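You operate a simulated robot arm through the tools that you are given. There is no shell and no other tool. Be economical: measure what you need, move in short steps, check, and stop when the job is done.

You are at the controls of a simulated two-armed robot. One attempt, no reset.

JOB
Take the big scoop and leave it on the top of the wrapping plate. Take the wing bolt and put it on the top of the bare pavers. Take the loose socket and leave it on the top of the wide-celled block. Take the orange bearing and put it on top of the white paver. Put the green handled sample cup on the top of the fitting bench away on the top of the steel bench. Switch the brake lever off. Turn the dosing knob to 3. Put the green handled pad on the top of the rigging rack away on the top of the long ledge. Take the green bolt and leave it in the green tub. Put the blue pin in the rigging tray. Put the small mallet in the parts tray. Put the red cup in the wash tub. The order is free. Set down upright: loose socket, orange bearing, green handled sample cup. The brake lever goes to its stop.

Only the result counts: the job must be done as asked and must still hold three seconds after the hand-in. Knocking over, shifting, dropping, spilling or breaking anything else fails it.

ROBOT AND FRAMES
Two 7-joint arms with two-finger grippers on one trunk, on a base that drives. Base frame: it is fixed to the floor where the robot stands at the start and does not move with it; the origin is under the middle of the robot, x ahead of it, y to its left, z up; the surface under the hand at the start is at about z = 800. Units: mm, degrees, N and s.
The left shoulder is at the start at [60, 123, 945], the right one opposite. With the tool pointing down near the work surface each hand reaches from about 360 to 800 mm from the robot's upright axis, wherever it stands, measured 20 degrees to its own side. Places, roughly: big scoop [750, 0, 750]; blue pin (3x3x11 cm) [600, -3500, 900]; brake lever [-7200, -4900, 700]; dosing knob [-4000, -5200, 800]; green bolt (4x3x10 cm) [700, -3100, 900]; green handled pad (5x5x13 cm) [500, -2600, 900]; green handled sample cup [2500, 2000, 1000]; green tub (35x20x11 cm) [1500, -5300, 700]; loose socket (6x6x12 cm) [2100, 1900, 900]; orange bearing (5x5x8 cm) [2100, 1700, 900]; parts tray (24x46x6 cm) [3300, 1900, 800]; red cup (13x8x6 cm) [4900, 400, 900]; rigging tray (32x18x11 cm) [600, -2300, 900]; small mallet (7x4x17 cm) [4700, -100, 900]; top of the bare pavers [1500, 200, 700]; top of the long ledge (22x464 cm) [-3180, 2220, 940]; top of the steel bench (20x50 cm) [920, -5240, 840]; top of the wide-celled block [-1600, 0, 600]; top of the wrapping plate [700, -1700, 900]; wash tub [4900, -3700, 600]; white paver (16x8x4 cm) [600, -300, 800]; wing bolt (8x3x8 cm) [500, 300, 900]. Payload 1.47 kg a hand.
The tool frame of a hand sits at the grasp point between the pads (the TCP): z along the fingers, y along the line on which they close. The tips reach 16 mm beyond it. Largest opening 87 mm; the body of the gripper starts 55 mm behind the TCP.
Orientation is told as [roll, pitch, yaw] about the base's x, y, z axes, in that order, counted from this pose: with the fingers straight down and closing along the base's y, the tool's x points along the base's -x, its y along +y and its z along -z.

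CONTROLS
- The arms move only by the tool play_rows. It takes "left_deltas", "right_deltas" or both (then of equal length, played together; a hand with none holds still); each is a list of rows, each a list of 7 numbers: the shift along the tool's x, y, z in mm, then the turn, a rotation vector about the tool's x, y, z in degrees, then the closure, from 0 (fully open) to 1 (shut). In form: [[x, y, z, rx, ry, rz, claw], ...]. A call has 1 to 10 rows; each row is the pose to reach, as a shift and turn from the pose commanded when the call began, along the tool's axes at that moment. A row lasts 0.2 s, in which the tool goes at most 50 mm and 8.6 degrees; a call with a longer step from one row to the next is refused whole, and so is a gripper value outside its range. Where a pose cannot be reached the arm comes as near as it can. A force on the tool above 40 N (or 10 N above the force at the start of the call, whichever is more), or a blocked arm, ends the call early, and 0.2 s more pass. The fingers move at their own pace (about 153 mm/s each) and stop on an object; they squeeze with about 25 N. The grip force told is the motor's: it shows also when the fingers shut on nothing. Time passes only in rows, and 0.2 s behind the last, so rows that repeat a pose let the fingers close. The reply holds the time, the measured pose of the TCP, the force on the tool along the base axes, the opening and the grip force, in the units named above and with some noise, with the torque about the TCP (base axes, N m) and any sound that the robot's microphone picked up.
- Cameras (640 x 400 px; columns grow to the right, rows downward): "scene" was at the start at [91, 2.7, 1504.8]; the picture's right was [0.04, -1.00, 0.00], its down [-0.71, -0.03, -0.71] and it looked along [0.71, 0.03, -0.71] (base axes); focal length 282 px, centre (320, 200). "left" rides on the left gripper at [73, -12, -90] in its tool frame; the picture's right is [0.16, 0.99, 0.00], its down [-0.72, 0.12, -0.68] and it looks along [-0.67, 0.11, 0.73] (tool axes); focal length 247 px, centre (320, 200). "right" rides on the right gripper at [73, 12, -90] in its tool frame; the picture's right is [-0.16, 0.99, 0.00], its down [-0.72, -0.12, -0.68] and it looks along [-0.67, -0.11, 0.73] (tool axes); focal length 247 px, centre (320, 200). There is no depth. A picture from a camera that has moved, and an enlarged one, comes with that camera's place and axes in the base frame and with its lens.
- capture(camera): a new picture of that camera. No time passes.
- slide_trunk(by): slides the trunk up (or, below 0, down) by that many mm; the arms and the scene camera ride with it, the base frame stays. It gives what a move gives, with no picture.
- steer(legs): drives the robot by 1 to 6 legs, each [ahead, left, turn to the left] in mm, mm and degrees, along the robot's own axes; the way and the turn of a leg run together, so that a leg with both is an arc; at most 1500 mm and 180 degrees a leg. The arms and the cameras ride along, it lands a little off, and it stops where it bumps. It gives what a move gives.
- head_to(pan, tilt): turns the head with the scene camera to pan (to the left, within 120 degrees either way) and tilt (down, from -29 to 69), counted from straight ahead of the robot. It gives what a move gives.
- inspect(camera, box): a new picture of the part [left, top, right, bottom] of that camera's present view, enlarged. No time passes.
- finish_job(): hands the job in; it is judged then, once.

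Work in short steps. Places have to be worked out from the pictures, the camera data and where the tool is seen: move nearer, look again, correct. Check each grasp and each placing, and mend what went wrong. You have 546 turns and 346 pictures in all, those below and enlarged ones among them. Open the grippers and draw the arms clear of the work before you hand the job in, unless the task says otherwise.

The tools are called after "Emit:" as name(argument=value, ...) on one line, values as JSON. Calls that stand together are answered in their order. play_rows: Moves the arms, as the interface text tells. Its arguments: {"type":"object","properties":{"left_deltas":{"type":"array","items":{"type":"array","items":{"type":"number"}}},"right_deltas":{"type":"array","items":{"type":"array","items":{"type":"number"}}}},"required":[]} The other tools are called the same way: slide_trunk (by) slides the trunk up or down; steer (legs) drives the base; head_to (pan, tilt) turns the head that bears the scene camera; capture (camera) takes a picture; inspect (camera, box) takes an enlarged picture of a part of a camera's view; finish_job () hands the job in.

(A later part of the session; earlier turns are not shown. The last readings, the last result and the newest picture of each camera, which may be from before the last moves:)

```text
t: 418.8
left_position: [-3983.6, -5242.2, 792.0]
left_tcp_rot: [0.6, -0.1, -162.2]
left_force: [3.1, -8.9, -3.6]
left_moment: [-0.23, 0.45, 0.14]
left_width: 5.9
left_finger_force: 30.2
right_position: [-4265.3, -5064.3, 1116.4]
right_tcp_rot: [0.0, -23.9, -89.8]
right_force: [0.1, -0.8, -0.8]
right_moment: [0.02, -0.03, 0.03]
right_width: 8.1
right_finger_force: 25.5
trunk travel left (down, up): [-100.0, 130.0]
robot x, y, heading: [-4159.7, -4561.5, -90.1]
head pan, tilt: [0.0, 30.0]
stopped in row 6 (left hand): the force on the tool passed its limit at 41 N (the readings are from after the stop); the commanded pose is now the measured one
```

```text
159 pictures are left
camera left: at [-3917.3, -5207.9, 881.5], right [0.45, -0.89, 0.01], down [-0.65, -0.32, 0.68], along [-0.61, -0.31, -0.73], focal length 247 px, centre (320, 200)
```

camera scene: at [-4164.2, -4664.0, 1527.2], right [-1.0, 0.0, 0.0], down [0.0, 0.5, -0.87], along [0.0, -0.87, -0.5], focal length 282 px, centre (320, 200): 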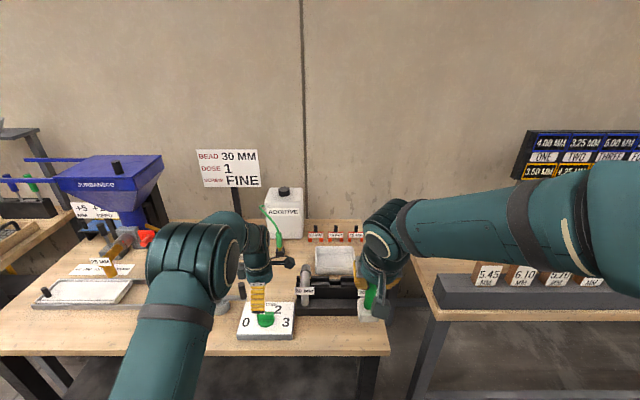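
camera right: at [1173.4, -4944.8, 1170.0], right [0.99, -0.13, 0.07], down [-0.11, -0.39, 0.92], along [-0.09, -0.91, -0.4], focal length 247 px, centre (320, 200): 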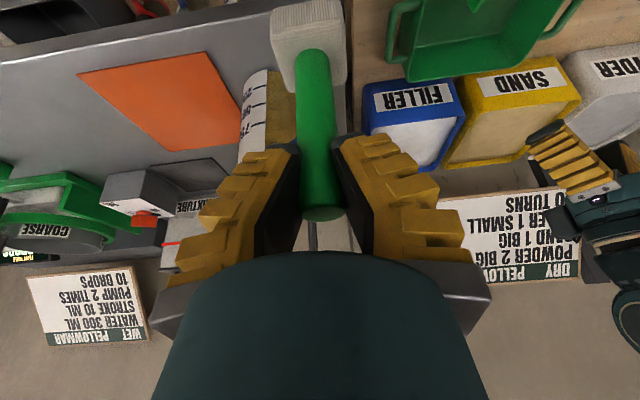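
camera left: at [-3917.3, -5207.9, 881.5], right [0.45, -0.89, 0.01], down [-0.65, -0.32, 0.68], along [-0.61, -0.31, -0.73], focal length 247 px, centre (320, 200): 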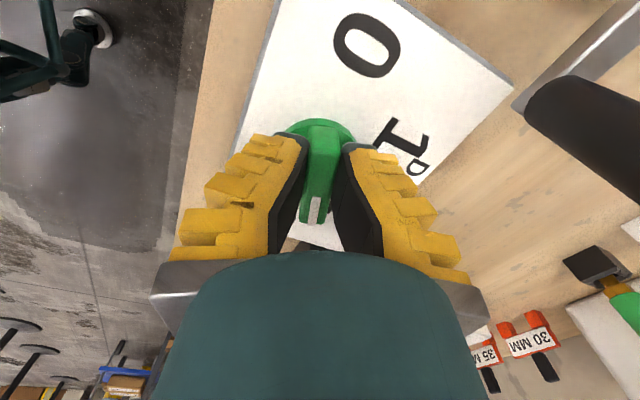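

18° left. Open, rise, measure once more.

Emit:
play_rows(left_deltas=[[0, 0, 0, 0, 0, 0, 0.6], [0, 0, 0, 0, 0, 0, 0.5], [0, 0, -15, 0, 0, 0, 0.5], [0, 0, -30, 0, 0, 0, 0.5]])

Emit:
inspect(camera="left", box=[240, 40, 400, 260])

```text
t: 419.8
left_position: [-3984.8, -5241.0, 821.6]
left_tcp_rot: [0.3, -0.2, -162.3]
left_force: [0.1, 0.0, 0.4]
left_moment: [0.01, 0.01, 0.01]
left_width: 49.1
left_finger_force: 4.5
right_position: [-4265.0, -5063.8, 1115.9]
right_tcp_rot: [0.0, -24.1, -89.8]
right_force: [0.6, -0.1, -0.4]
right_moment: [-0.02, -0.02, 0.01]
right_width: 8.4
right_finger_force: 25.1
trunk travel left (down, up): [-100.0, 130.0]
robot x, y, heading: [-4163.7, -4559.1, -89.7]
head pan, tilt: [0.0, 30.0]
```

```text
1.82 times, centred on (320, 150) of left
camera zoom: at [-3918.5, -5206.3, 912.2], right [0.45, -0.89, 0.01], down [-0.65, -0.33, 0.68], along [-0.61, -0.31, -0.73], focal length 449 px, centre (320, 291)
```

zoom: 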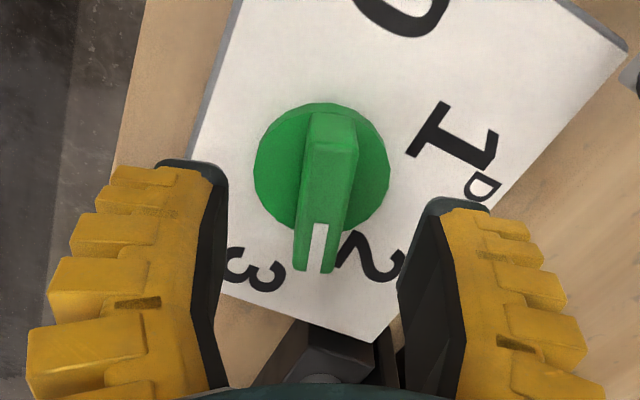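

Pointer is ≈30° short of 3 (hand slipped a bit on the bar). Re-grip, rotate 34° more.

Emit:
play_rows(left_deltas=[[1, 0.5, 15, 0, 0, 0, 0.5], [1, 0.5, 33, 0, 0, 0, 0.6], [1, 0.5, 33, 0, 0, 0, 0.8], [1, 0.5, 33, 0, 0, 0, 1], [1, 0.5, 33, 0, 0, 0, 1]])

Emit:
play_rows(left_deltas=[[0, 0, -1, 0, 0, 7, 1], [0, 0, -1, 0, 0, 14, 1], [0, 0, -1, 0, 0, 21, 1], [0, 0, -1, 0, 0, 28, 1], [0, 0, -1, 0, 0, 34, 1]])

Emit:
capture(camera="left")

```text
t: 421.0
left_position: [-3982.4, -5241.4, 790.1]
left_tcp_rot: [0.7, -0.2, -162.3]
left_force: [3.0, -8.5, 9.2]
left_moment: [-0.05, -0.1, 0.09]
left_width: 9.6
left_finger_force: 29.8
right_position: [-4265.2, -5063.8, 1117.0]
right_tcp_rot: [0.0, -24.0, -89.7]
right_force: [0.1, 0.0, -0.7]
right_moment: [-0.02, 0.01, 0.0]
right_width: 8.0
right_finger_force: 24.7
trunk travel left (down, up): [-100.0, 130.0]
robot x, y, heading: [-4164.2, -4560.0, -89.8]
head pan, tilt: [0.0, 30.0]
```

```text
t: 422.2
left_position: [-3981.2, -5245.9, 790.4]
left_tcp_rot: [0.8, 0.2, 163.8]
left_force: [13.9, -35.1, 7.6]
left_moment: [-0.3, -0.06, 0.89]
left_width: 15.1
left_finger_force: 29.8
right_position: [-4265.8, -5066.0, 1114.8]
right_tcp_rot: [-0.1, -23.9, -89.8]
right_force: [0.1, 0.4, -0.5]
right_moment: [0.01, -0.02, -0.04]
right_width: 8.0
right_finger_force: 25.0
trunk travel left (down, up): [-100.0, 130.0]
robot x, y, heading: [-4161.3, -4561.6, -89.8]
head pan, tilt: [0.0, 30.0]
```

```text
157 pictures are left
camera left: at [-3907.3, -5253.2, 881.1], right [-0.12, -0.99, 0.02], down [-0.73, 0.1, 0.68], along [-0.68, 0.07, -0.73], focal length 247 px, centre (320, 200)
```

left: 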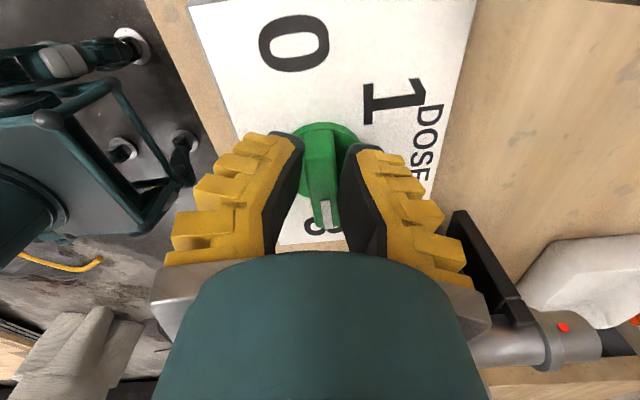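

The pointer now appears at 3. Open, rise and verify.

Emit:
play_rows(left_deltas=[[0, 0, 0, 0, 0, 0, 0.6], [0, 0, 0, 0, 0, 0, 0.5], [0, 0, -25, 0, 0, 0, 0.5], [0, 0, -65, 0, 0, 0, 0.3], [0, 0, -105, 0, 0, 0, 0]])

Emit:
capture(camera="left")

Emit:
inspect(camera="scene", box=[210, 270, 330, 350])

```text
t: 423.4
left_position: [-3982.3, -5239.2, 895.3]
left_tcp_rot: [0.1, 0.1, 163.6]
left_force: [-0.5, 0.4, -0.3]
left_moment: [0.0, -0.01, 0.0]
left_width: 86.7
left_finger_force: 0.1
right_position: [-4265.8, -5064.5, 1118.2]
right_tcp_rot: [-0.1, -23.9, -89.8]
right_force: [0.8, 0.3, -0.2]
right_moment: [0.01, -0.01, 0.02]
right_width: 7.9
right_finger_force: 25.4
trunk travel left (down, up): [-100.0, 130.0]
robot x, y, heading: [-4162.4, -4562.4, -89.7]
head pan, tilt: [0.0, 30.0]
```

```text
156 pictures are left
camera left: at [-3909.2, -5248.0, 985.5], right [-0.13, -0.99, 0.01], down [-0.73, 0.1, 0.68], along [-0.67, 0.08, -0.73], focal length 247 px, centre (320, 200)
```

left: 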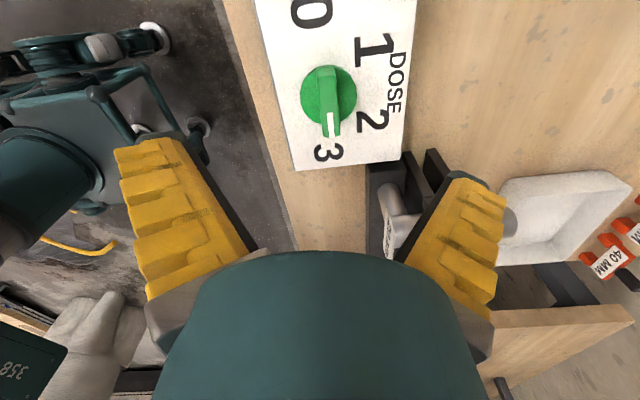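

```text
5.00 times, centred on (270, 310) of scene
camera zoom: at [-4163.3, -4662.5, 1527.3], right [-1.0, 0.0, 0.0], down [0.0, 0.5, -0.87], along [0.0, -0.87, -0.5], focal length 1413 px, centre (570, -350)
```

zoom: 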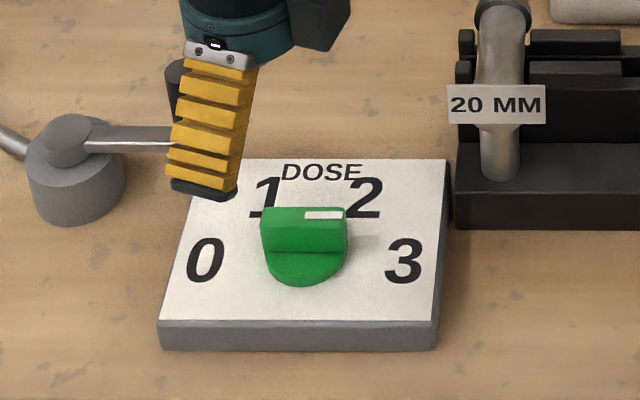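

Enlarge the knob to judge the angle precisely.

Emit:
inspect(camera="left", box=[270, 20, 390, 180])

Emit:
inspect(camera="scene", box=[240, 295, 300, 335])

```text
2.50 times, centred on (330, 100) of left
camera zoom: at [-3909.2, -5248.0, 985.5], right [-0.13, -0.99, 0.01], down [-0.73, 0.1, 0.68], along [-0.67, 0.08, -0.73], focal length 617 px, centre (295, 450)
```

zoom: 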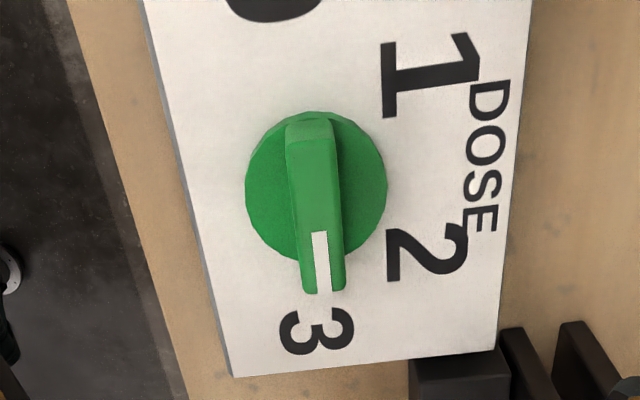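

```text
10.00 times, centred on (270, 315) of scene
camera zoom: at [-4163.3, -4662.5, 1527.3], right [-1.0, 0.0, 0.0], down [0.0, 0.5, -0.87], along [0.0, -0.87, -0.5], focal length 2825 px, centre (820, -950)
```

zoom: 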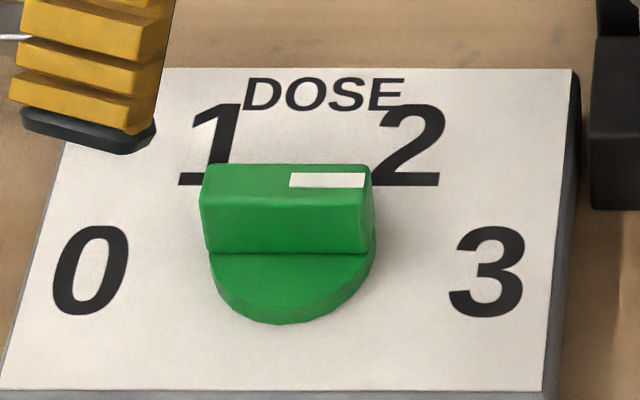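

The bar is aligned exactly with 3. Raise and unwind the left hand, then go toward the brake lever.

Emit:
play_rows(left_deltas=[[0, 0, -40, 0, 0, -2, 0], [0, 0, -80, 0, 0, -10, 0], [0, 0, -120, 0, 0, -18, 0], [0, 0, -160, 0, 0, -26, 0], [0, 0, -200, 0, 0, -34, 0], [0, 0, -220, 0, 0, -42, 0], [0, 0, -220, 0, 0, -50, 0], [0, 0, -220, 0, 0, -58, 0], [0, 0, -220, 0, 0, -66, 0], [0, 0, -220, 0, 0, -74, 0]])

Emit:
play_rows(left_deltas=[[0, 0, 0, 0, 0, -8, 0], [0, 0, 0, 0, 0, -16, 0], [0, 0, 0, 0, 0, -24, 0], [0, 0, 0, 0, 0, -32, 0]])

Emit:
steer(legs=[[-200, 0, 0], [0, 0, -90]])

Emit:
head_to(pan=0, tilt=15)

Emit:
capture(camera="scene")

```text
t: 425.6
left_position: [-3982.4, -5239.7, 1114.0]
left_tcp_rot: [0.2, -0.4, -122.4]
left_force: [0.6, 0.3, 0.8]
left_moment: [-0.02, 0.0, 0.03]
left_width: 87.2
left_finger_force: 0.2
right_position: [-4265.8, -5064.1, 1116.2]
right_tcp_rot: [0.0, -24.0, -89.8]
right_force: [-1.0, -0.1, -0.7]
right_moment: [-0.02, 0.01, 0.0]
right_width: 8.2
right_finger_force: 25.4
trunk travel left (down, up): [-100.0, 130.0]
robot x, y, heading: [-4163.8, -4562.8, -89.6]
head pan, tilt: [0.0, 30.0]
```

```text
t: 426.6
left_position: [-3982.7, -5238.5, 1114.1]
left_tcp_rot: [0.0, -0.4, -90.2]
left_force: [0.3, -1.0, -0.3]
left_moment: [0.0, 0.03, -0.03]
left_width: 87.3
left_finger_force: 0.2
right_position: [-4265.1, -5064.2, 1117.9]
right_tcp_rot: [0.0, -23.9, -89.7]
right_force: [-0.2, 1.1, -1.6]
right_moment: [0.02, 0.01, 0.02]
right_width: 8.0
right_finger_force: 24.8
trunk travel left (down, up): [-100.0, 130.0]
robot x, y, heading: [-4160.9, -4562.3, -89.6]
head pan, tilt: [0.0, 30.0]
```

```text
t: 432.0
left_position: [-4837.4, -4551.9, 1114.7]
left_tcp_rot: [0.0, -0.5, -179.4]
left_force: [-0.5, 0.3, -0.7]
left_moment: [-0.02, -0.01, 0.0]
left_width: 87.1
left_finger_force: 0.1
right_position: [-4668.8, -4266.2, 1116.4]
right_tcp_rot: [0.0, -24.0, -178.8]
right_force: [1.1, -0.3, -0.4]
right_moment: [-0.01, -0.01, -0.01]
right_width: 8.4
right_finger_force: 25.2
trunk travel left (down, up): [-100.0, 130.0]
robot x, y, heading: [-4165.2, -4360.5, -178.6]
head pan, tilt: [0.0, 30.0]
```

```text
t: 432.8
left_position: [-4838.6, -4554.0, 1114.8]
left_tcp_rot: [0.0, -0.5, -179.4]
left_force: [-0.1, -0.5, 0.8]
left_moment: [-0.05, -0.01, 0.0]
left_width: 87.0
left_finger_force: 0.1
right_position: [-4667.5, -4268.2, 1116.9]
right_tcp_rot: [0.0, -24.1, -178.9]
right_force: [-0.4, 0.2, -0.9]
right_moment: [0.03, -0.01, 0.0]
right_width: 8.5
right_finger_force: 25.0
trunk travel left (down, up): [-100.0, 130.0]
robot x, y, heading: [-4165.2, -4361.4, -179.0]
head pan, tilt: [0.0, 15.0]
```

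```text
152 pictures are left
camera scene: at [-4267.8, -4364.8, 1551.4], right [-0.02, 1.0, 0.0], down [0.26, 0.01, -0.97], along [-0.97, -0.02, -0.26], focal length 282 px, centre (320, 200)
```

scene: 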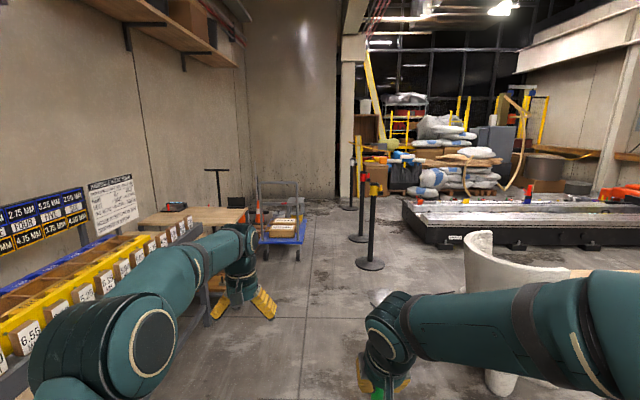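

A blue trolley stands near the lever's place. Drive 2000 ahead and look closer.

Emit:
steer(legs=[[1500, 0, 0], [500, 0, 0]])

Emit:
head_to(pan=15, tilt=28)

Emit:
capture(camera="scene")

```text
t: 442.7
left_position: [-6842.6, -4580.7, 1114.3]
left_tcp_rot: [0.0, -0.3, -179.8]
left_force: [-0.2, 0.2, 0.0]
left_moment: [0.04, -0.02, -0.01]
left_width: 87.0
left_finger_force: 0.0
right_position: [-6669.5, -4297.4, 1116.4]
right_tcp_rot: [0.0, -24.1, -179.2]
right_force: [-0.2, 0.5, -0.7]
right_moment: [-0.02, 0.0, 0.01]
right_width: 8.5
right_finger_force: 24.7
trunk travel left (down, up): [-100.0, 130.0]
robot x, y, heading: [-6164.6, -4393.6, -179.4]
head pan, tilt: [0.0, 15.0]
```

```text
t: 443.5
left_position: [-6841.8, -4581.1, 1116.2]
left_tcp_rot: [0.0, -0.4, -179.8]
left_force: [0.1, 0.5, -0.3]
left_moment: [-0.04, -0.02, -0.01]
left_width: 86.8
left_finger_force: 0.2
right_position: [-6669.4, -4296.9, 1115.7]
right_tcp_rot: [-0.1, -24.0, -179.2]
right_force: [-1.0, -1.4, -1.4]
right_moment: [0.01, -0.01, -0.01]
right_width: 8.4
right_finger_force: 24.9
trunk travel left (down, up): [-100.0, 130.0]
robot x, y, heading: [-6167.0, -4391.1, -179.2]
head pan, tilt: [15.0, 28.0]
```

```text
151 pictures are left
camera scene: at [-6264.5, -4420.5, 1530.5], right [-0.27, 0.96, 0.0], down [0.45, 0.13, -0.88], along [-0.85, -0.24, -0.47], focal length 282 px, centre (320, 200)
```

scene: 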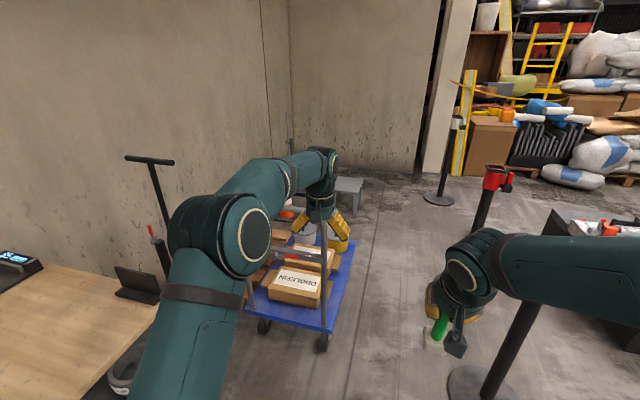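

The lever should be on the blue trolley, hidden by my left arm. Retract the left arm.

Emit:
play_rows(left_deltas=[[45, 0, 0, 0, 0, 0, 0], [90, 0, 0, 0, 0, 0, 0], [135, 0, 0, 0, 0, 0, 0], [180, 0, 0, 0, 0, 0, 0], [225, 0, 0, 0, 0, 0, 0], [260, 0, 0, 0, 0, 0, 0]])

Emit:
head_to(pan=25, tilt=30)

Emit:
capture(camera="scene")

Emit:
capture(camera="left")

```text
t: 444.9
left_position: [-6581.5, -4579.0, 1114.1]
left_tcp_rot: [0.0, -0.5, -179.9]
left_force: [0.3, 0.5, -0.1]
left_moment: [0.03, 0.03, 0.0]
left_width: 87.0
left_finger_force: 0.0
right_position: [-6669.9, -4296.6, 1116.0]
right_tcp_rot: [0.0, -24.0, -179.3]
right_force: [0.4, 0.2, 0.2]
right_moment: [-0.01, 0.03, -0.01]
right_width: 8.2
right_finger_force: 24.5
trunk travel left (down, up): [-100.0, 130.0]
robot x, y, heading: [-6166.3, -4394.5, -179.2]
head pan, tilt: [15.0, 28.0]
```

```text
t: 445.6
left_position: [-6582.2, -4580.2, 1111.7]
left_tcp_rot: [0.0, -0.4, -179.7]
left_force: [0.4, -0.2, 0.6]
left_moment: [0.01, 0.02, -0.01]
left_width: 87.2
left_finger_force: 0.1
right_position: [-6669.9, -4297.2, 1116.1]
right_tcp_rot: [0.0, -24.0, -179.3]
right_force: [0.3, -0.1, -0.6]
right_moment: [-0.03, 0.01, -0.04]
right_width: 8.1
right_finger_force: 24.9
trunk travel left (down, up): [-100.0, 130.0]
robot x, y, heading: [-6162.5, -4393.3, -179.2]
head pan, tilt: [25.0, 30.0]
```

```text
150 pictures are left
camera scene: at [-6258.2, -4435.0, 1527.3], right [-0.43, 0.9, 0.0], down [0.45, 0.22, -0.87], along [-0.78, -0.38, -0.5], focal length 282 px, centre (320, 200)
```

scene: 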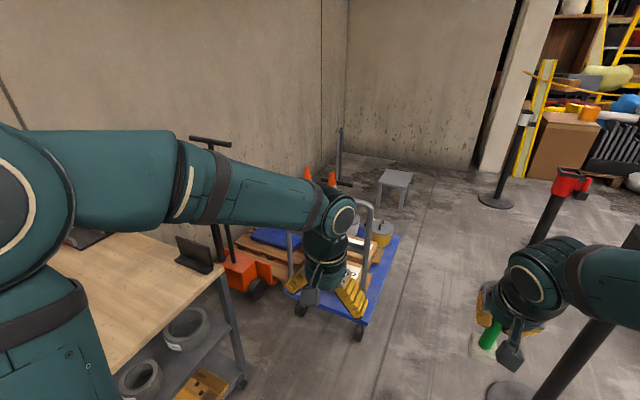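

```text
149 pictures are left
camera left: at [-6509.1, -4567.6, 1202.9], right [0.16, -0.99, 0.0], down [-0.72, -0.12, 0.69], along [-0.68, -0.11, -0.73], focal length 247 px, centre (320, 200)
```

left: 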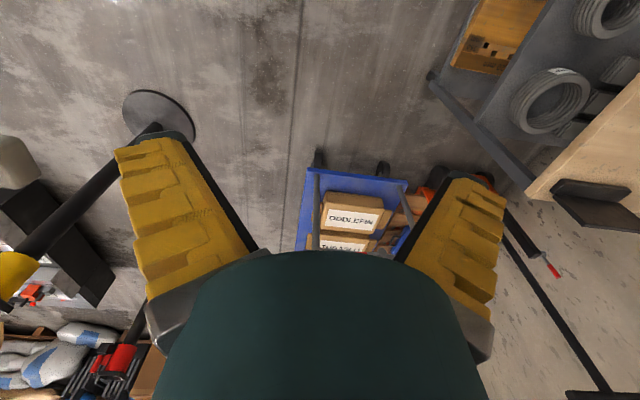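

Enlarge the trolley and pallet-jack regions.

Emit:
inspect(camera="left", box=[280, 140, 640, 340])

Emit:
inspect(camera="scene", box=[190, 120, 430, 340])

```text
1.78 times, centred on (460, 240) of left
camera zoom: at [-6509.1, -4567.6, 1202.9], right [0.16, -0.99, 0.0], down [-0.72, -0.12, 0.69], along [-0.68, -0.11, -0.73], focal length 439 px, centre (71, 129)
```

zoom: 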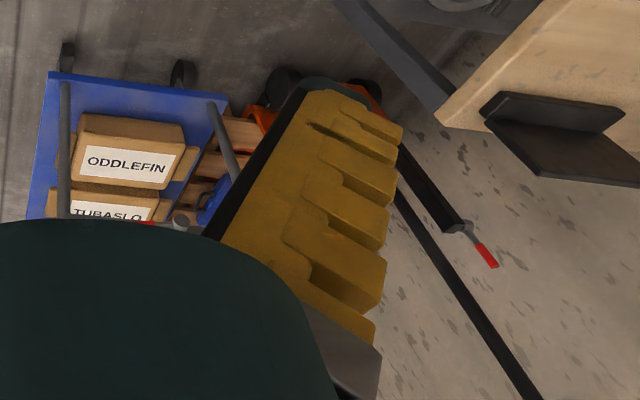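

```text
1.82 times, centred on (310, 230) of scene
camera zoom: at [-6258.2, -4435.0, 1527.3], right [-0.43, 0.9, 0.0], down [0.45, 0.22, -0.87], along [-0.78, -0.38, -0.5], focal length 514 px, centre (338, 146)
```

zoom: 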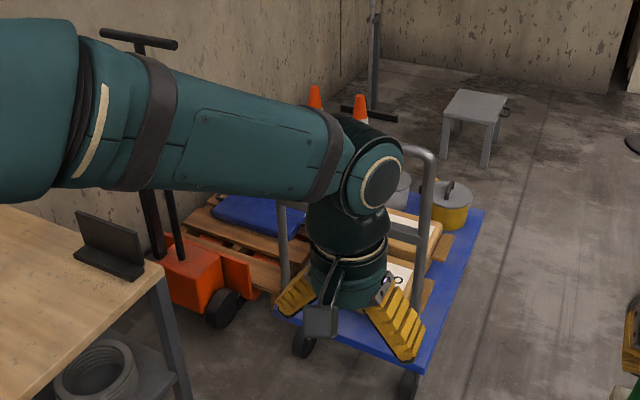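

A red-tipped lever belongs to an orange pallet truck; but I need an unobstructed look at the trolley too. Turn left 40° and look right past the arm.

Emit:
steer(legs=[[0, 0, 40]])

Emit:
head_to(pan=-12, tilt=25)

Emit:
capture(camera="scene")

```text
t: 447.9
left_position: [-6365.0, -4804.9, 1113.2]
left_tcp_rot: [0.0, -0.4, -139.7]
left_force: [-0.8, 0.0, 1.1]
left_moment: [0.01, -0.01, -0.02]
left_width: 86.8
left_finger_force: 0.0
right_position: [-6613.5, -4644.5, 1115.8]
right_tcp_rot: [0.0, -23.9, -139.1]
right_force: [-0.2, 1.0, -0.8]
right_moment: [0.0, 0.0, 0.02]
right_width: 8.6
right_finger_force: 24.9
trunk travel left (down, up): [-100.0, 130.0]
robot x, y, heading: [-6163.6, -4394.3, -139.3]
head pan, tilt: [25.0, 30.0]
```

```text
t: 448.9
left_position: [-6364.9, -4803.8, 1112.1]
left_tcp_rot: [-0.1, -0.3, -139.7]
left_force: [0.1, 0.8, -0.3]
left_moment: [0.0, 0.04, -0.03]
left_width: 86.8
left_finger_force: 0.1
right_position: [-6614.7, -4644.7, 1117.8]
right_tcp_rot: [0.0, -24.0, -139.1]
right_force: [0.4, -0.7, -1.3]
right_moment: [0.01, 0.0, 0.01]
right_width: 8.7
right_finger_force: 25.2
trunk travel left (down, up): [-100.0, 130.0]
robot x, y, heading: [-6161.2, -4394.1, -138.8]
head pan, tilt: [-12.0, 25.0]
```

```text
146 pictures are left
camera scene: at [-6255.0, -4446.7, 1535.2], right [-0.48, 0.88, 0.0], down [0.37, 0.2, -0.91], along [-0.79, -0.44, -0.42], focal length 282 px, centre (320, 200)
```

scene: 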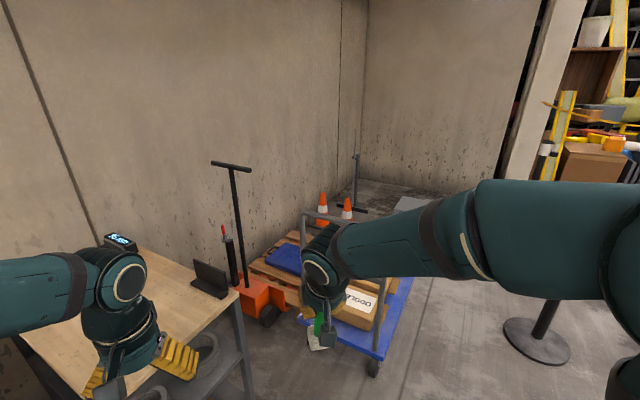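

Emit:
inspect(camera="scene", box=[190, 140, 310, 340])

Emit:
inspect(camera="scene", box=[270, 170, 430, 390])

```text
2.00 times, centred on (250, 240) of scene
camera zoom: at [-6255.0, -4446.7, 1535.2], right [-0.48, 0.88, 0.0], down [0.37, 0.2, -0.91], along [-0.79, -0.44, -0.42], focal length 565 px, centre (460, 120)
```

zoom: 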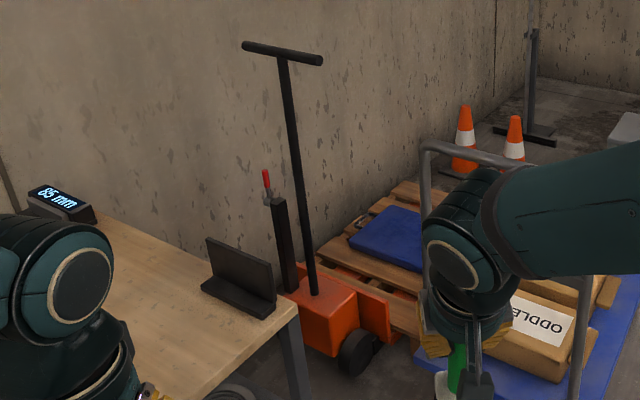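

```text
1.82 times, centred on (350, 280) of scene
camera zoom: at [-6255.0, -4446.7, 1535.2], right [-0.48, 0.88, 0.0], down [0.37, 0.2, -0.91], along [-0.79, -0.44, -0.42], focal length 514 px, centre (266, 54)
```

zoom: 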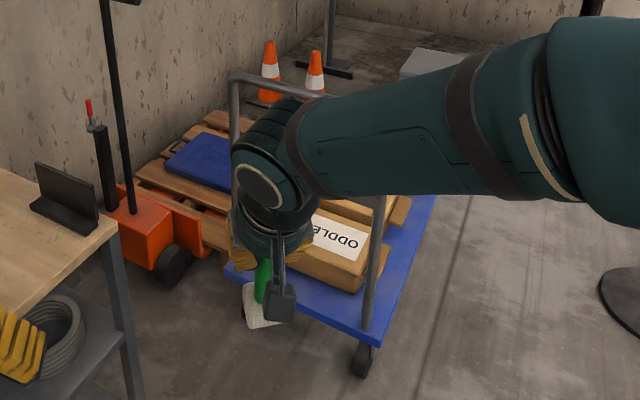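

Look at the trolley unobstructed: turn left another 40° and pan right.

Emit:
steer(legs=[[0, 0, 40]])

Emit:
head_to(pan=-60, tilt=28)

Emit:
capture(camera="scene")

Emit:
inspect(camera="scene", box=[180, 100, 420, 330])

```text
t: 451.2
left_position: [-6054.0, -4836.5, 1112.7]
left_tcp_rot: [0.0, -0.4, -99.5]
left_force: [0.0, 0.7, 1.1]
left_moment: [0.0, 0.02, -0.01]
left_width: 86.9
left_finger_force: 0.0
right_position: [-6348.1, -4874.4, 1116.4]
right_tcp_rot: [0.0, -24.0, -99.0]
right_force: [-0.5, -0.5, -0.7]
right_moment: [0.0, 0.0, -0.02]
right_width: 8.8
right_finger_force: 24.6
trunk travel left (down, up): [-100.0, 130.0]
robot x, y, heading: [-6167.0, -4397.9, -99.1]
head pan, tilt: [-12.0, 25.0]
```

```text
t: 452.4
left_position: [-6055.2, -4835.8, 1112.9]
left_tcp_rot: [0.0, -0.4, -99.5]
left_force: [0.2, 0.2, -0.1]
left_moment: [0.0, -0.01, -0.03]
left_width: 86.9
left_finger_force: 0.0
right_position: [-6346.9, -4873.9, 1117.2]
right_tcp_rot: [0.0, -24.0, -99.0]
right_force: [-0.1, 0.4, -0.7]
right_moment: [0.02, -0.01, 0.0]
right_width: 8.6
right_finger_force: 25.0
trunk travel left (down, up): [-100.0, 130.0]
robot x, y, heading: [-6166.5, -4390.8, -98.9]
head pan, tilt: [-60.0, 28.0]
```

```text
143 pictures are left
camera scene: at [-6253.4, -4438.3, 1530.5], right [-0.36, 0.93, 0.0], down [0.44, 0.17, -0.88], along [-0.82, -0.32, -0.47], focal length 282 px, centre (320, 200)
```

scene: 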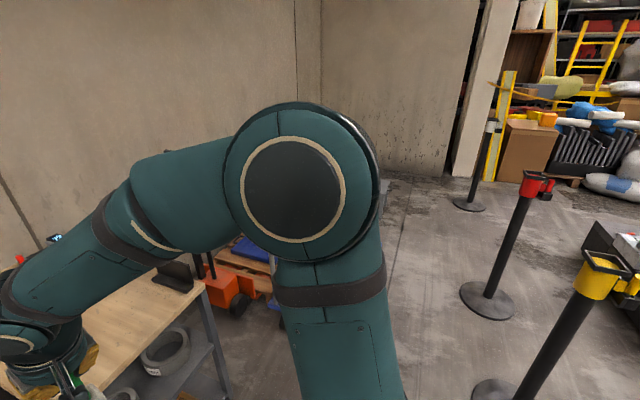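

```text
1.74 times, centred on (300, 215) of scene
camera zoom: at [-6253.4, -4438.3, 1530.5], right [-0.36, 0.93, 0.0], down [0.44, 0.17, -0.88], along [-0.82, -0.32, -0.47], focal length 491 px, centre (355, 174)
```

zoom: 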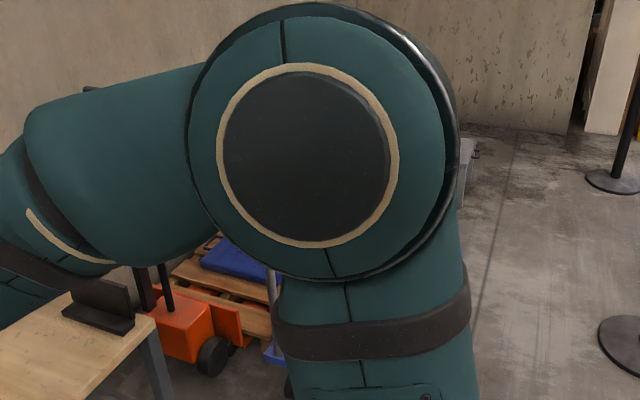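

Turn so the trolley is straight ahead between the arms.

Emit:
steer(legs=[[0, 0, -63]])

Emit:
head_to(pan=4, tilt=28)

Emit:
capture(camera="scene")

Emit:
capture(camera="right")

```text
t: 455.5
left_position: [-6508.5, -4695.2, 1112.5]
left_tcp_rot: [0.0, -0.5, -162.4]
left_force: [-0.9, 0.0, 0.1]
left_moment: [0.02, 0.04, 0.0]
left_width: 87.1
left_finger_force: 0.1
right_position: [-6676.2, -4452.3, 1115.7]
right_tcp_rot: [0.0, -23.9, -161.9]
right_force: [-0.7, -0.1, -1.0]
right_moment: [-0.01, 0.0, 0.01]
right_width: 9.2
right_finger_force: 25.2
trunk travel left (down, up): [-100.0, 130.0]
robot x, y, heading: [-6167.3, -4395.8, -162.1]
head pan, tilt: [-60.0, 28.0]
```

```text
t: 456.9
left_position: [-6508.0, -4694.5, 1113.3]
left_tcp_rot: [0.0, -0.3, -162.4]
left_force: [0.1, -0.4, -0.2]
left_moment: [-0.01, -0.04, 0.03]
left_width: 86.8
left_finger_force: 0.1
right_position: [-6674.8, -4451.9, 1115.7]
right_tcp_rot: [0.1, -24.1, -161.8]
right_force: [0.0, -0.9, -0.3]
right_moment: [0.0, 0.0, -0.01]
right_width: 8.7
right_finger_force: 24.9
trunk travel left (down, up): [-100.0, 130.0]
robot x, y, heading: [-6165.1, -4394.9, -161.9]
head pan, tilt: [4.0, 28.0]
```

```text
141 pictures are left
camera scene: at [-6260.8, -4433.0, 1530.4], right [-0.38, 0.93, 0.0], down [0.44, 0.18, -0.88], along [-0.82, -0.33, -0.47], focal length 282 px, centre (320, 200)
```

scene: 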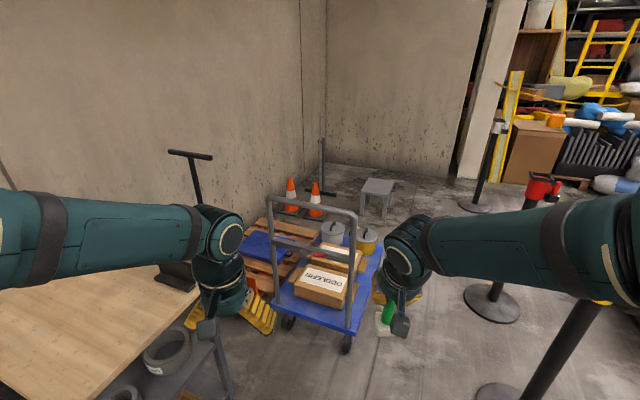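

```text
140 pictures are left
camera right: at [-6575.0, -4431.9, 1169.7], right [0.17, -0.98, 0.06], down [-0.4, -0.01, 0.92], along [-0.9, -0.18, -0.4], focal length 247 px, centre (320, 200)
```

right: 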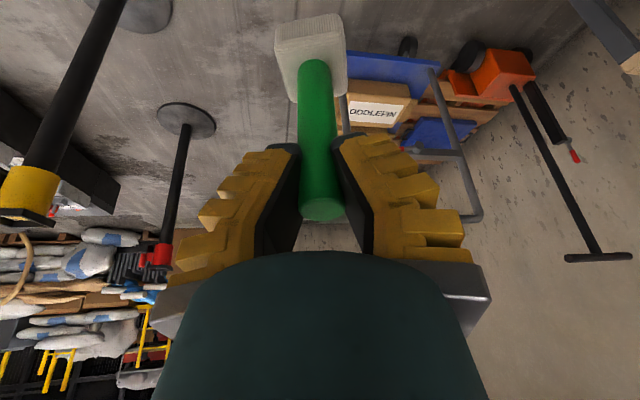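

The trolley's handle frame is right at the stated place. Enlarge it.

Emit:
inspect(camera="scene", box=[240, 170, 400, 370])

Emit:
inspect(camera="right", box=[330, 20, 520, 240])

```text
2.00 times, centred on (320, 270) of scene
camera zoom: at [-6260.8, -4433.0, 1530.4], right [-0.38, 0.93, 0.0], down [0.44, 0.18, -0.88], along [-0.82, -0.33, -0.47], focal length 565 px, centre (320, 60)
```

zoom: 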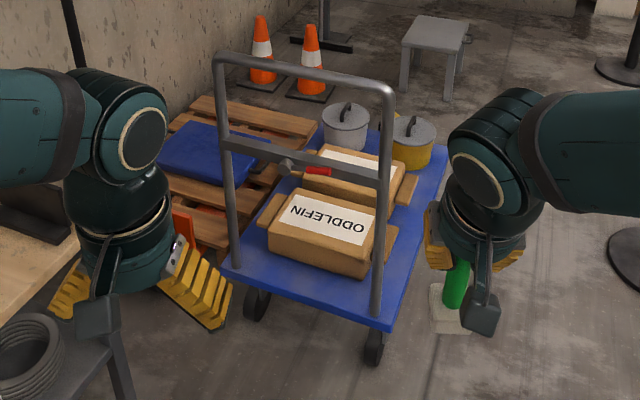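

```text
1.82 times, centred on (425, 130) of right
camera zoom: at [-6575.0, -4431.9, 1169.7], right [0.17, -0.98, 0.06], down [-0.4, -0.01, 0.92], along [-0.9, -0.18, -0.4], focal length 449 px, centre (129, 327)
```

zoom: 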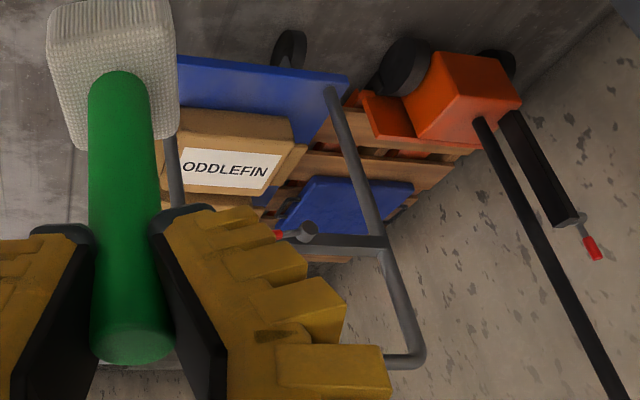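

Found: a lever with red grip on the trolley's mid-rail, pivot ≈[-7210,-4897,690], grip toward +y. Drive closer with it ahead-left.

Emit:
steer(legs=[[0, 0, -18], [0, 240, 0], [350, 0, 0]])

Emit:
head_to(pan=10, tilt=35)

Emit:
capture(camera="scene")

Emit:
capture(camera="left")

```text
t: 462.4
left_position: [-6935.2, -4813.7, 1112.6]
left_tcp_rot: [0.0, -0.4, 179.5]
left_force: [-0.7, 0.1, -0.3]
left_moment: [0.0, -0.05, 0.0]
left_width: 87.0
left_finger_force: 0.0
right_position: [-7018.7, -4530.2, 1116.9]
right_tcp_rot: [0.0, -24.0, -179.9]
right_force: [0.4, 0.0, -0.8]
right_moment: [0.02, 0.01, -0.01]
right_width: 8.5
right_finger_force: 25.1
trunk travel left (down, up): [-100.0, 130.0]
robot x, y, heading: [-6515.6, -4634.0, -179.8]
head pan, tilt: [4.0, 28.0]
```

```text
t: 463.1
left_position: [-6934.9, -4814.5, 1113.6]
left_tcp_rot: [0.0, -0.4, 179.5]
left_force: [0.1, 0.3, -0.5]
left_moment: [0.0, 0.02, 0.02]
left_width: 87.0
left_finger_force: 0.0
right_position: [-7018.7, -4530.4, 1117.2]
right_tcp_rot: [0.0, -24.0, -179.9]
right_force: [-0.3, 0.8, -0.7]
right_moment: [-0.02, 0.02, -0.04]
right_width: 8.9
right_finger_force: 25.2
trunk travel left (down, up): [-100.0, 130.0]
robot x, y, heading: [-6515.7, -4638.8, -179.9]
head pan, tilt: [10.0, 35.0]
```

```text
137 pictures are left
camera scene: at [-6612.9, -4650.8, 1519.5], right [-0.17, 0.98, 0.0], down [0.56, 0.1, -0.82], along [-0.81, -0.14, -0.57], focal length 282 px, centre (320, 200)
```

scene: 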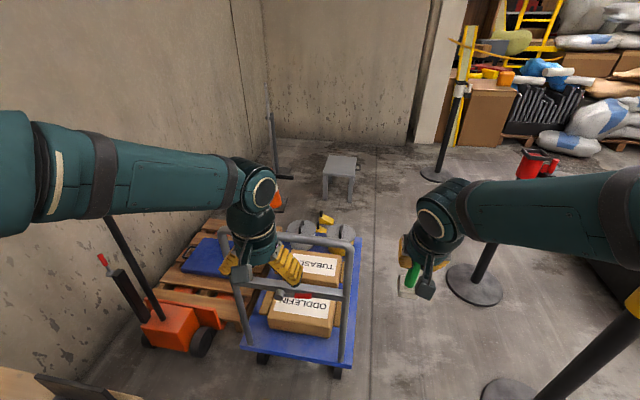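

```text
136 pictures are left
camera left: at [-6860.6, -4803.1, 1203.0], right [0.15, -0.99, 0.0], down [-0.72, -0.11, 0.69], along [-0.68, -0.1, -0.73], focal length 247 px, centre (320, 200)
```

left: 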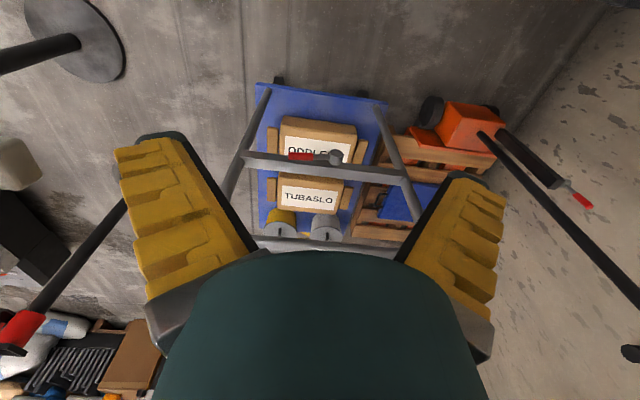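

Emit:
inspect(camera="left", box=[230, 80, 430, 250])

Emit:
inspect(camera="scene", box=[220, 220, 380, 380])

```text
2.35 times, centred on (330, 165) of left
camera zoom: at [-6860.6, -4803.1, 1203.0], right [0.15, -0.99, 0.0], down [-0.72, -0.11, 0.69], along [-0.68, -0.1, -0.73], focal length 581 px, centre (296, 282)
```

zoom: 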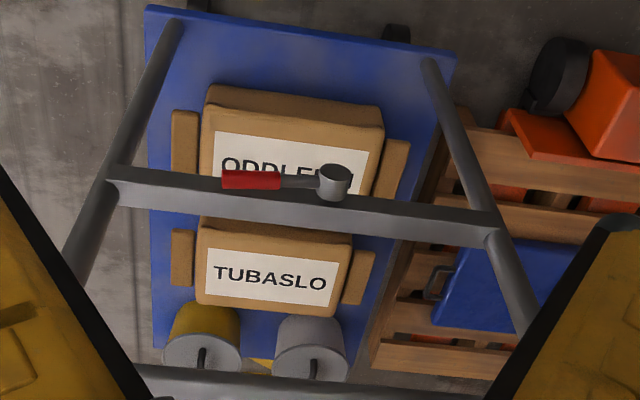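

```text
2.50 times, centred on (300, 300) of scene
camera zoom: at [-6612.9, -4650.8, 1519.5], right [-0.17, 0.98, 0.0], down [0.56, 0.1, -0.82], along [-0.81, -0.14, -0.57], focal length 706 px, centre (370, -50)
```

zoom: 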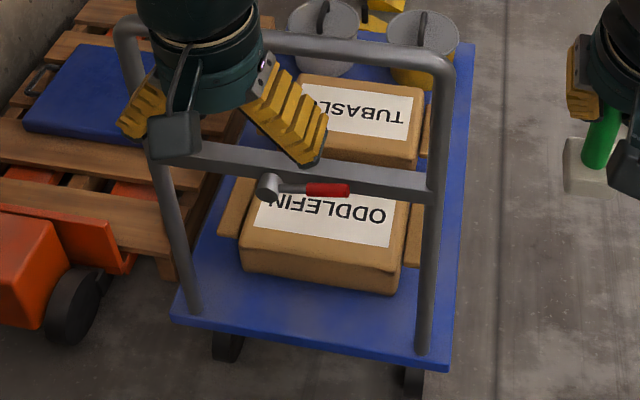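

No label visible; I'll approach to see the lever's exact place. Move the left hand nearer, lower.

Emit:
play_rows(left_deltas=[[-35, -3, 25, 0, 0, 0, 1], [-70, -6, 50, 0, 0, 0, 1], [-105, -9, 80, 0, 0, 0, 1], [-135, -12, 115, 0, 0, 0, 1], [-150, -14, 155, 0, 0, 0, 1]])

Emit:
capture(camera="left")

Emit:
inspect(camera="scene", box=[220, 220, 380, 380])

```text
t: 464.3
left_position: [-7086.5, -4798.8, 957.6]
left_tcp_rot: [0.0, -0.4, 179.4]
left_force: [-0.6, 0.5, -0.6]
left_moment: [0.0, -0.01, 0.0]
left_width: 0.1
left_finger_force: 24.6
right_position: [-7020.0, -4531.1, 1116.7]
right_tcp_rot: [0.0, -23.9, -180.0]
right_force: [0.7, -0.1, -0.6]
right_moment: [0.01, 0.0, -0.01]
right_width: 8.3
right_finger_force: 25.1
trunk travel left (down, up): [-100.0, 130.0]
robot x, y, heading: [-6513.5, -4632.1, -179.8]
head pan, tilt: [10.0, 35.0]
```

```text
133 pictures are left
camera left: at [-7013.5, -4788.7, 1047.7], right [0.15, -0.99, 0.0], down [-0.72, -0.11, 0.69], along [-0.68, -0.1, -0.73], focal length 247 px, centre (320, 200)
```

left: 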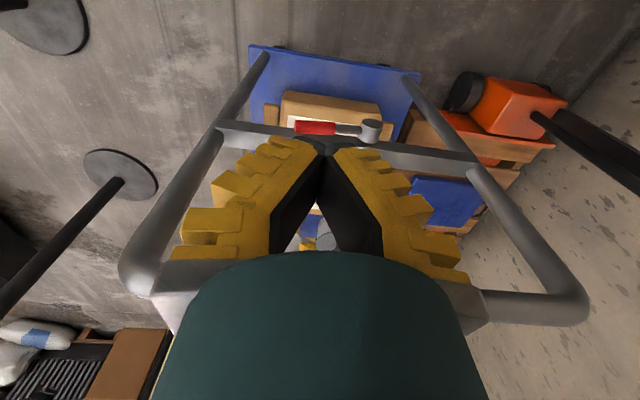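

```text
2.50 times, centred on (300, 300) of scene
camera zoom: at [-6614.3, -4650.8, 1519.4], right [-0.17, 0.98, 0.0], down [0.57, 0.1, -0.82], along [-0.81, -0.14, -0.57], focal length 706 px, centre (370, -50)
```

zoom: 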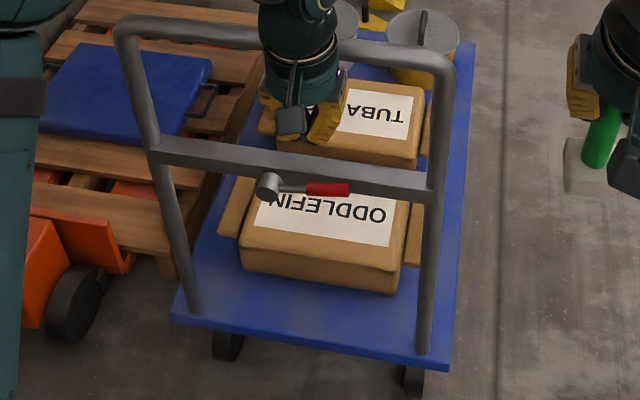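

Lever grip is ≈[-7170,-4804,740]; the handle's top rail is at [-7197,z 947]. Tilt the closed left hand 30° (wrist toward me) and position above the grip.

Emit:
play_rows(left_deltas=[[0, -1, 0, 0, -8, 0, 1], [0, -2, 0, 0, -16, 0, 1], [0, -3, 20, 0, -24, 0, 1], [-15, -4, 55, 0, -30, 0, 1], [-40, -4, 95, 0, -30, 0, 1], [-65, -4, 130, 0, -30, 0, 1], [-75, -4, 155, 0, -30, 0, 1]])

Emit:
capture(camera="left")

Emit:
inspect(camera="scene", box=[220, 220, 380, 380])

```text
t: 465.9
left_position: [-7161.6, -4794.6, 801.7]
left_tcp_rot: [0.0, -30.4, 179.5]
left_force: [0.0, -0.4, 0.1]
left_moment: [-0.03, -0.03, 0.02]
left_width: 0.0
left_finger_force: 25.2
right_position: [-7019.4, -4530.3, 1115.1]
right_tcp_rot: [-0.1, -24.0, -180.0]
right_force: [-0.4, -0.2, 0.4]
right_moment: [0.01, -0.01, -0.03]
right_width: 8.5
right_finger_force: 24.9
trunk travel left (down, up): [-100.0, 130.0]
robot x, y, heading: [-6515.1, -4638.1, -180.2]
head pan, tilt: [10.0, 35.0]
```

```text
131 pictures are left
camera left: at [-7053.5, -4783.5, 843.9], right [0.13, -0.99, -0.08], down [-0.28, -0.11, 0.95], along [-0.95, -0.1, -0.29], focal length 247 px, centre (320, 200)
```

left: 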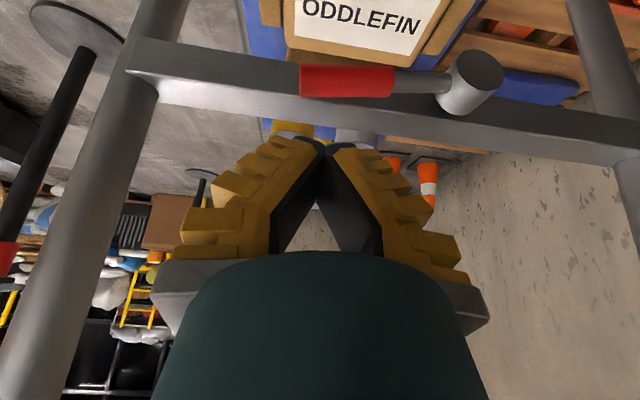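

```text
2.50 times, centred on (300, 300) of scene
camera zoom: at [-6613.6, -4651.0, 1519.4], right [-0.17, 0.98, 0.0], down [0.57, 0.1, -0.82], along [-0.81, -0.14, -0.57], focal length 706 px, centre (370, -50)
```

zoom: 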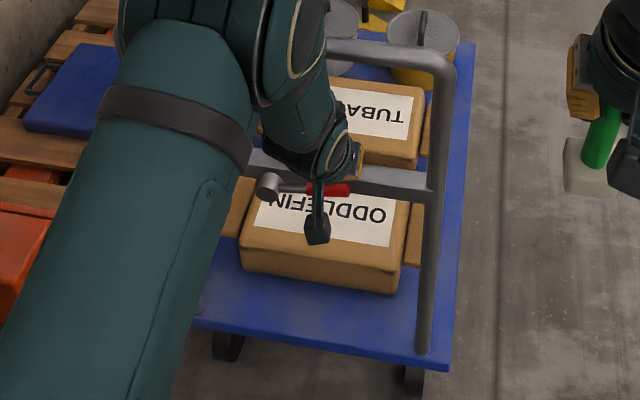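

Lever lies just below the fingertips (z≈730). Push down gently near the grip end and watch.

Emit:
play_rows(left_deltas=[[9, 0, 15.5, 0, 0, 0, 1], [18, 0, 31, 0, 0, 0, 1], [21, 0, 35, 0, 0, 0, 1], [23.5, 0, 40, 0, 0, 0, 1], [26, 0, 44, 0, 0, 0, 1]])

Emit:
capture(camera="left")

```text
t: 467.1
left_position: [-7160.8, -4793.5, 753.2]
left_tcp_rot: [0.0, -30.4, 179.5]
left_force: [0.7, 0.5, -0.1]
left_moment: [0.03, 0.04, 0.02]
left_width: 0.0
left_finger_force: 24.8
right_position: [-7018.3, -4530.8, 1116.3]
right_tcp_rot: [0.0, -23.9, -180.0]
right_force: [-0.5, -0.1, -0.5]
right_moment: [0.01, -0.01, -0.04]
right_width: 8.7
right_finger_force: 25.1
trunk travel left (down, up): [-100.0, 130.0]
robot x, y, heading: [-6514.2, -4633.5, -180.4]
head pan, tilt: [10.0, 35.0]
```

```text
129 pictures are left
camera left: at [-7053.0, -4783.7, 794.5], right [0.13, -0.99, -0.08], down [-0.28, -0.11, 0.95], along [-0.95, -0.1, -0.29], focal length 247 px, centre (320, 200)
```

left: 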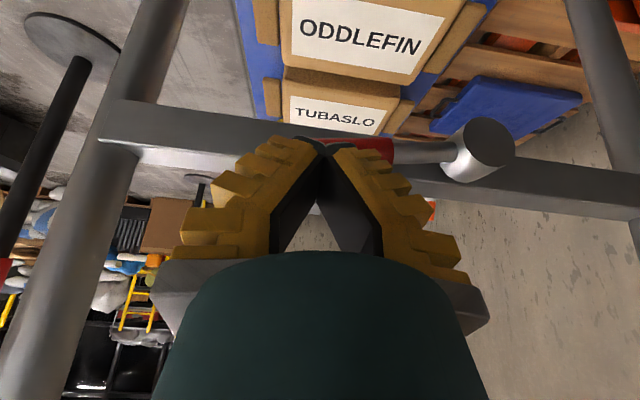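

No contact yet; continue.

Emit:
play_rows(left_deltas=[[2, 0, 3.5, 0, 0, 0, 1], [4, 0, 7, 0, 0, 0, 1], [6, 0, 10.5, 0, 0, 0, 1], [8, 0, 14, 0, 0, 0, 1]])

Emit:
capture(camera="left")

```text
t: 467.9
left_position: [-7162.3, -4793.9, 749.3]
left_tcp_rot: [-0.2, -31.2, 179.5]
left_force: [18.6, -1.0, 25.7]
left_moment: [0.31, 0.12, -0.26]
left_width: 0.0
left_finger_force: 25.0
right_position: [-7015.9, -4531.2, 1118.1]
right_tcp_rot: [0.1, -24.1, -180.0]
right_force: [0.3, 0.6, -0.7]
right_moment: [-0.01, -0.02, 0.0]
right_width: 8.3
right_finger_force: 25.1
trunk travel left (down, up): [-100.0, 130.0]
robot x, y, heading: [-6513.0, -4633.5, -180.0]
head pan, tilt: [10.0, 35.0]
stopped in row 3 (left hand): the force on the tool passed its limit at 45 N (the readings are from after the stop); the commanded pose is now the measured one
```

```text
128 pictures are left
camera left: at [-7053.7, -4783.5, 788.8], right [0.13, -0.99, -0.08], down [-0.27, -0.11, 0.96], along [-0.96, -0.1, -0.28], focal length 247 px, centre (320, 200)
```

left: 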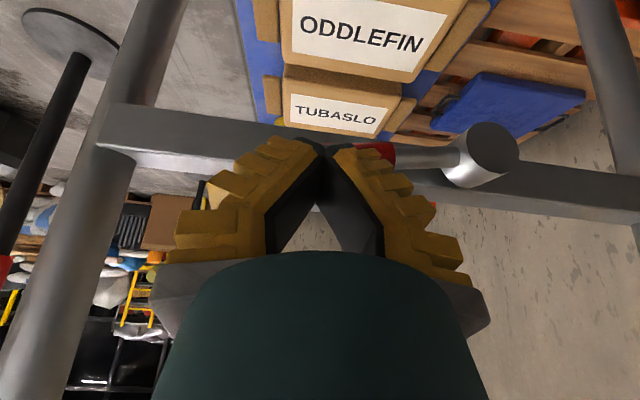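

Downward it's solid (45 N), so the lever must swing up. I'll back off, turn the hand nearly horizontal with the fingers closing vertically, to lift the grip from below.

Emit:
play_rows(left_deltas=[[0, 0, -20, 0, 0, 0, 1], [0, 0, -50, 0, 0, 0, 0.7], [10, 0, -85, 0, -8, 0, 0.3], [15, 0, -115, 0, -16, 0, 0], [15, 0, -130, 0, -24, 0, 0], [15, 0, -130, 0, -32, 0, 0], [15, 0, -130, 0, -39, 0, 0]])

Emit:
capture(camera="scene")

```text
t: 469.5
left_position: [-7084.7, -4794.6, 849.8]
left_tcp_rot: [-0.1, -70.0, 179.7]
left_force: [-0.1, -0.3, -0.3]
left_moment: [0.0, -0.01, -0.01]
left_width: 87.2
left_finger_force: 0.1
right_position: [-7017.5, -4530.1, 1116.4]
right_tcp_rot: [0.0, -24.0, -180.0]
right_force: [0.2, -0.3, 0.1]
right_moment: [-0.03, -0.03, -0.01]
right_width: 8.4
right_finger_force: 24.6
trunk travel left (down, up): [-100.0, 130.0]
robot x, y, heading: [-6513.9, -4633.5, -180.0]
head pan, tilt: [10.0, 35.0]
```

```text
127 pictures are left
camera scene: at [-6613.1, -4651.1, 1519.5], right [-0.17, 0.98, 0.0], down [0.56, 0.1, -0.82], along [-0.81, -0.14, -0.57], focal length 282 px, centre (320, 200)
```

scene: 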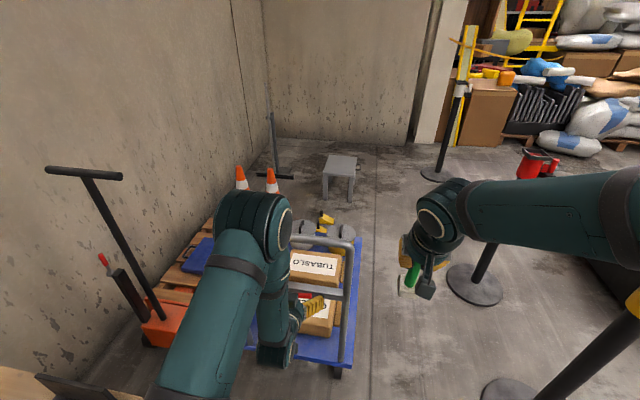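

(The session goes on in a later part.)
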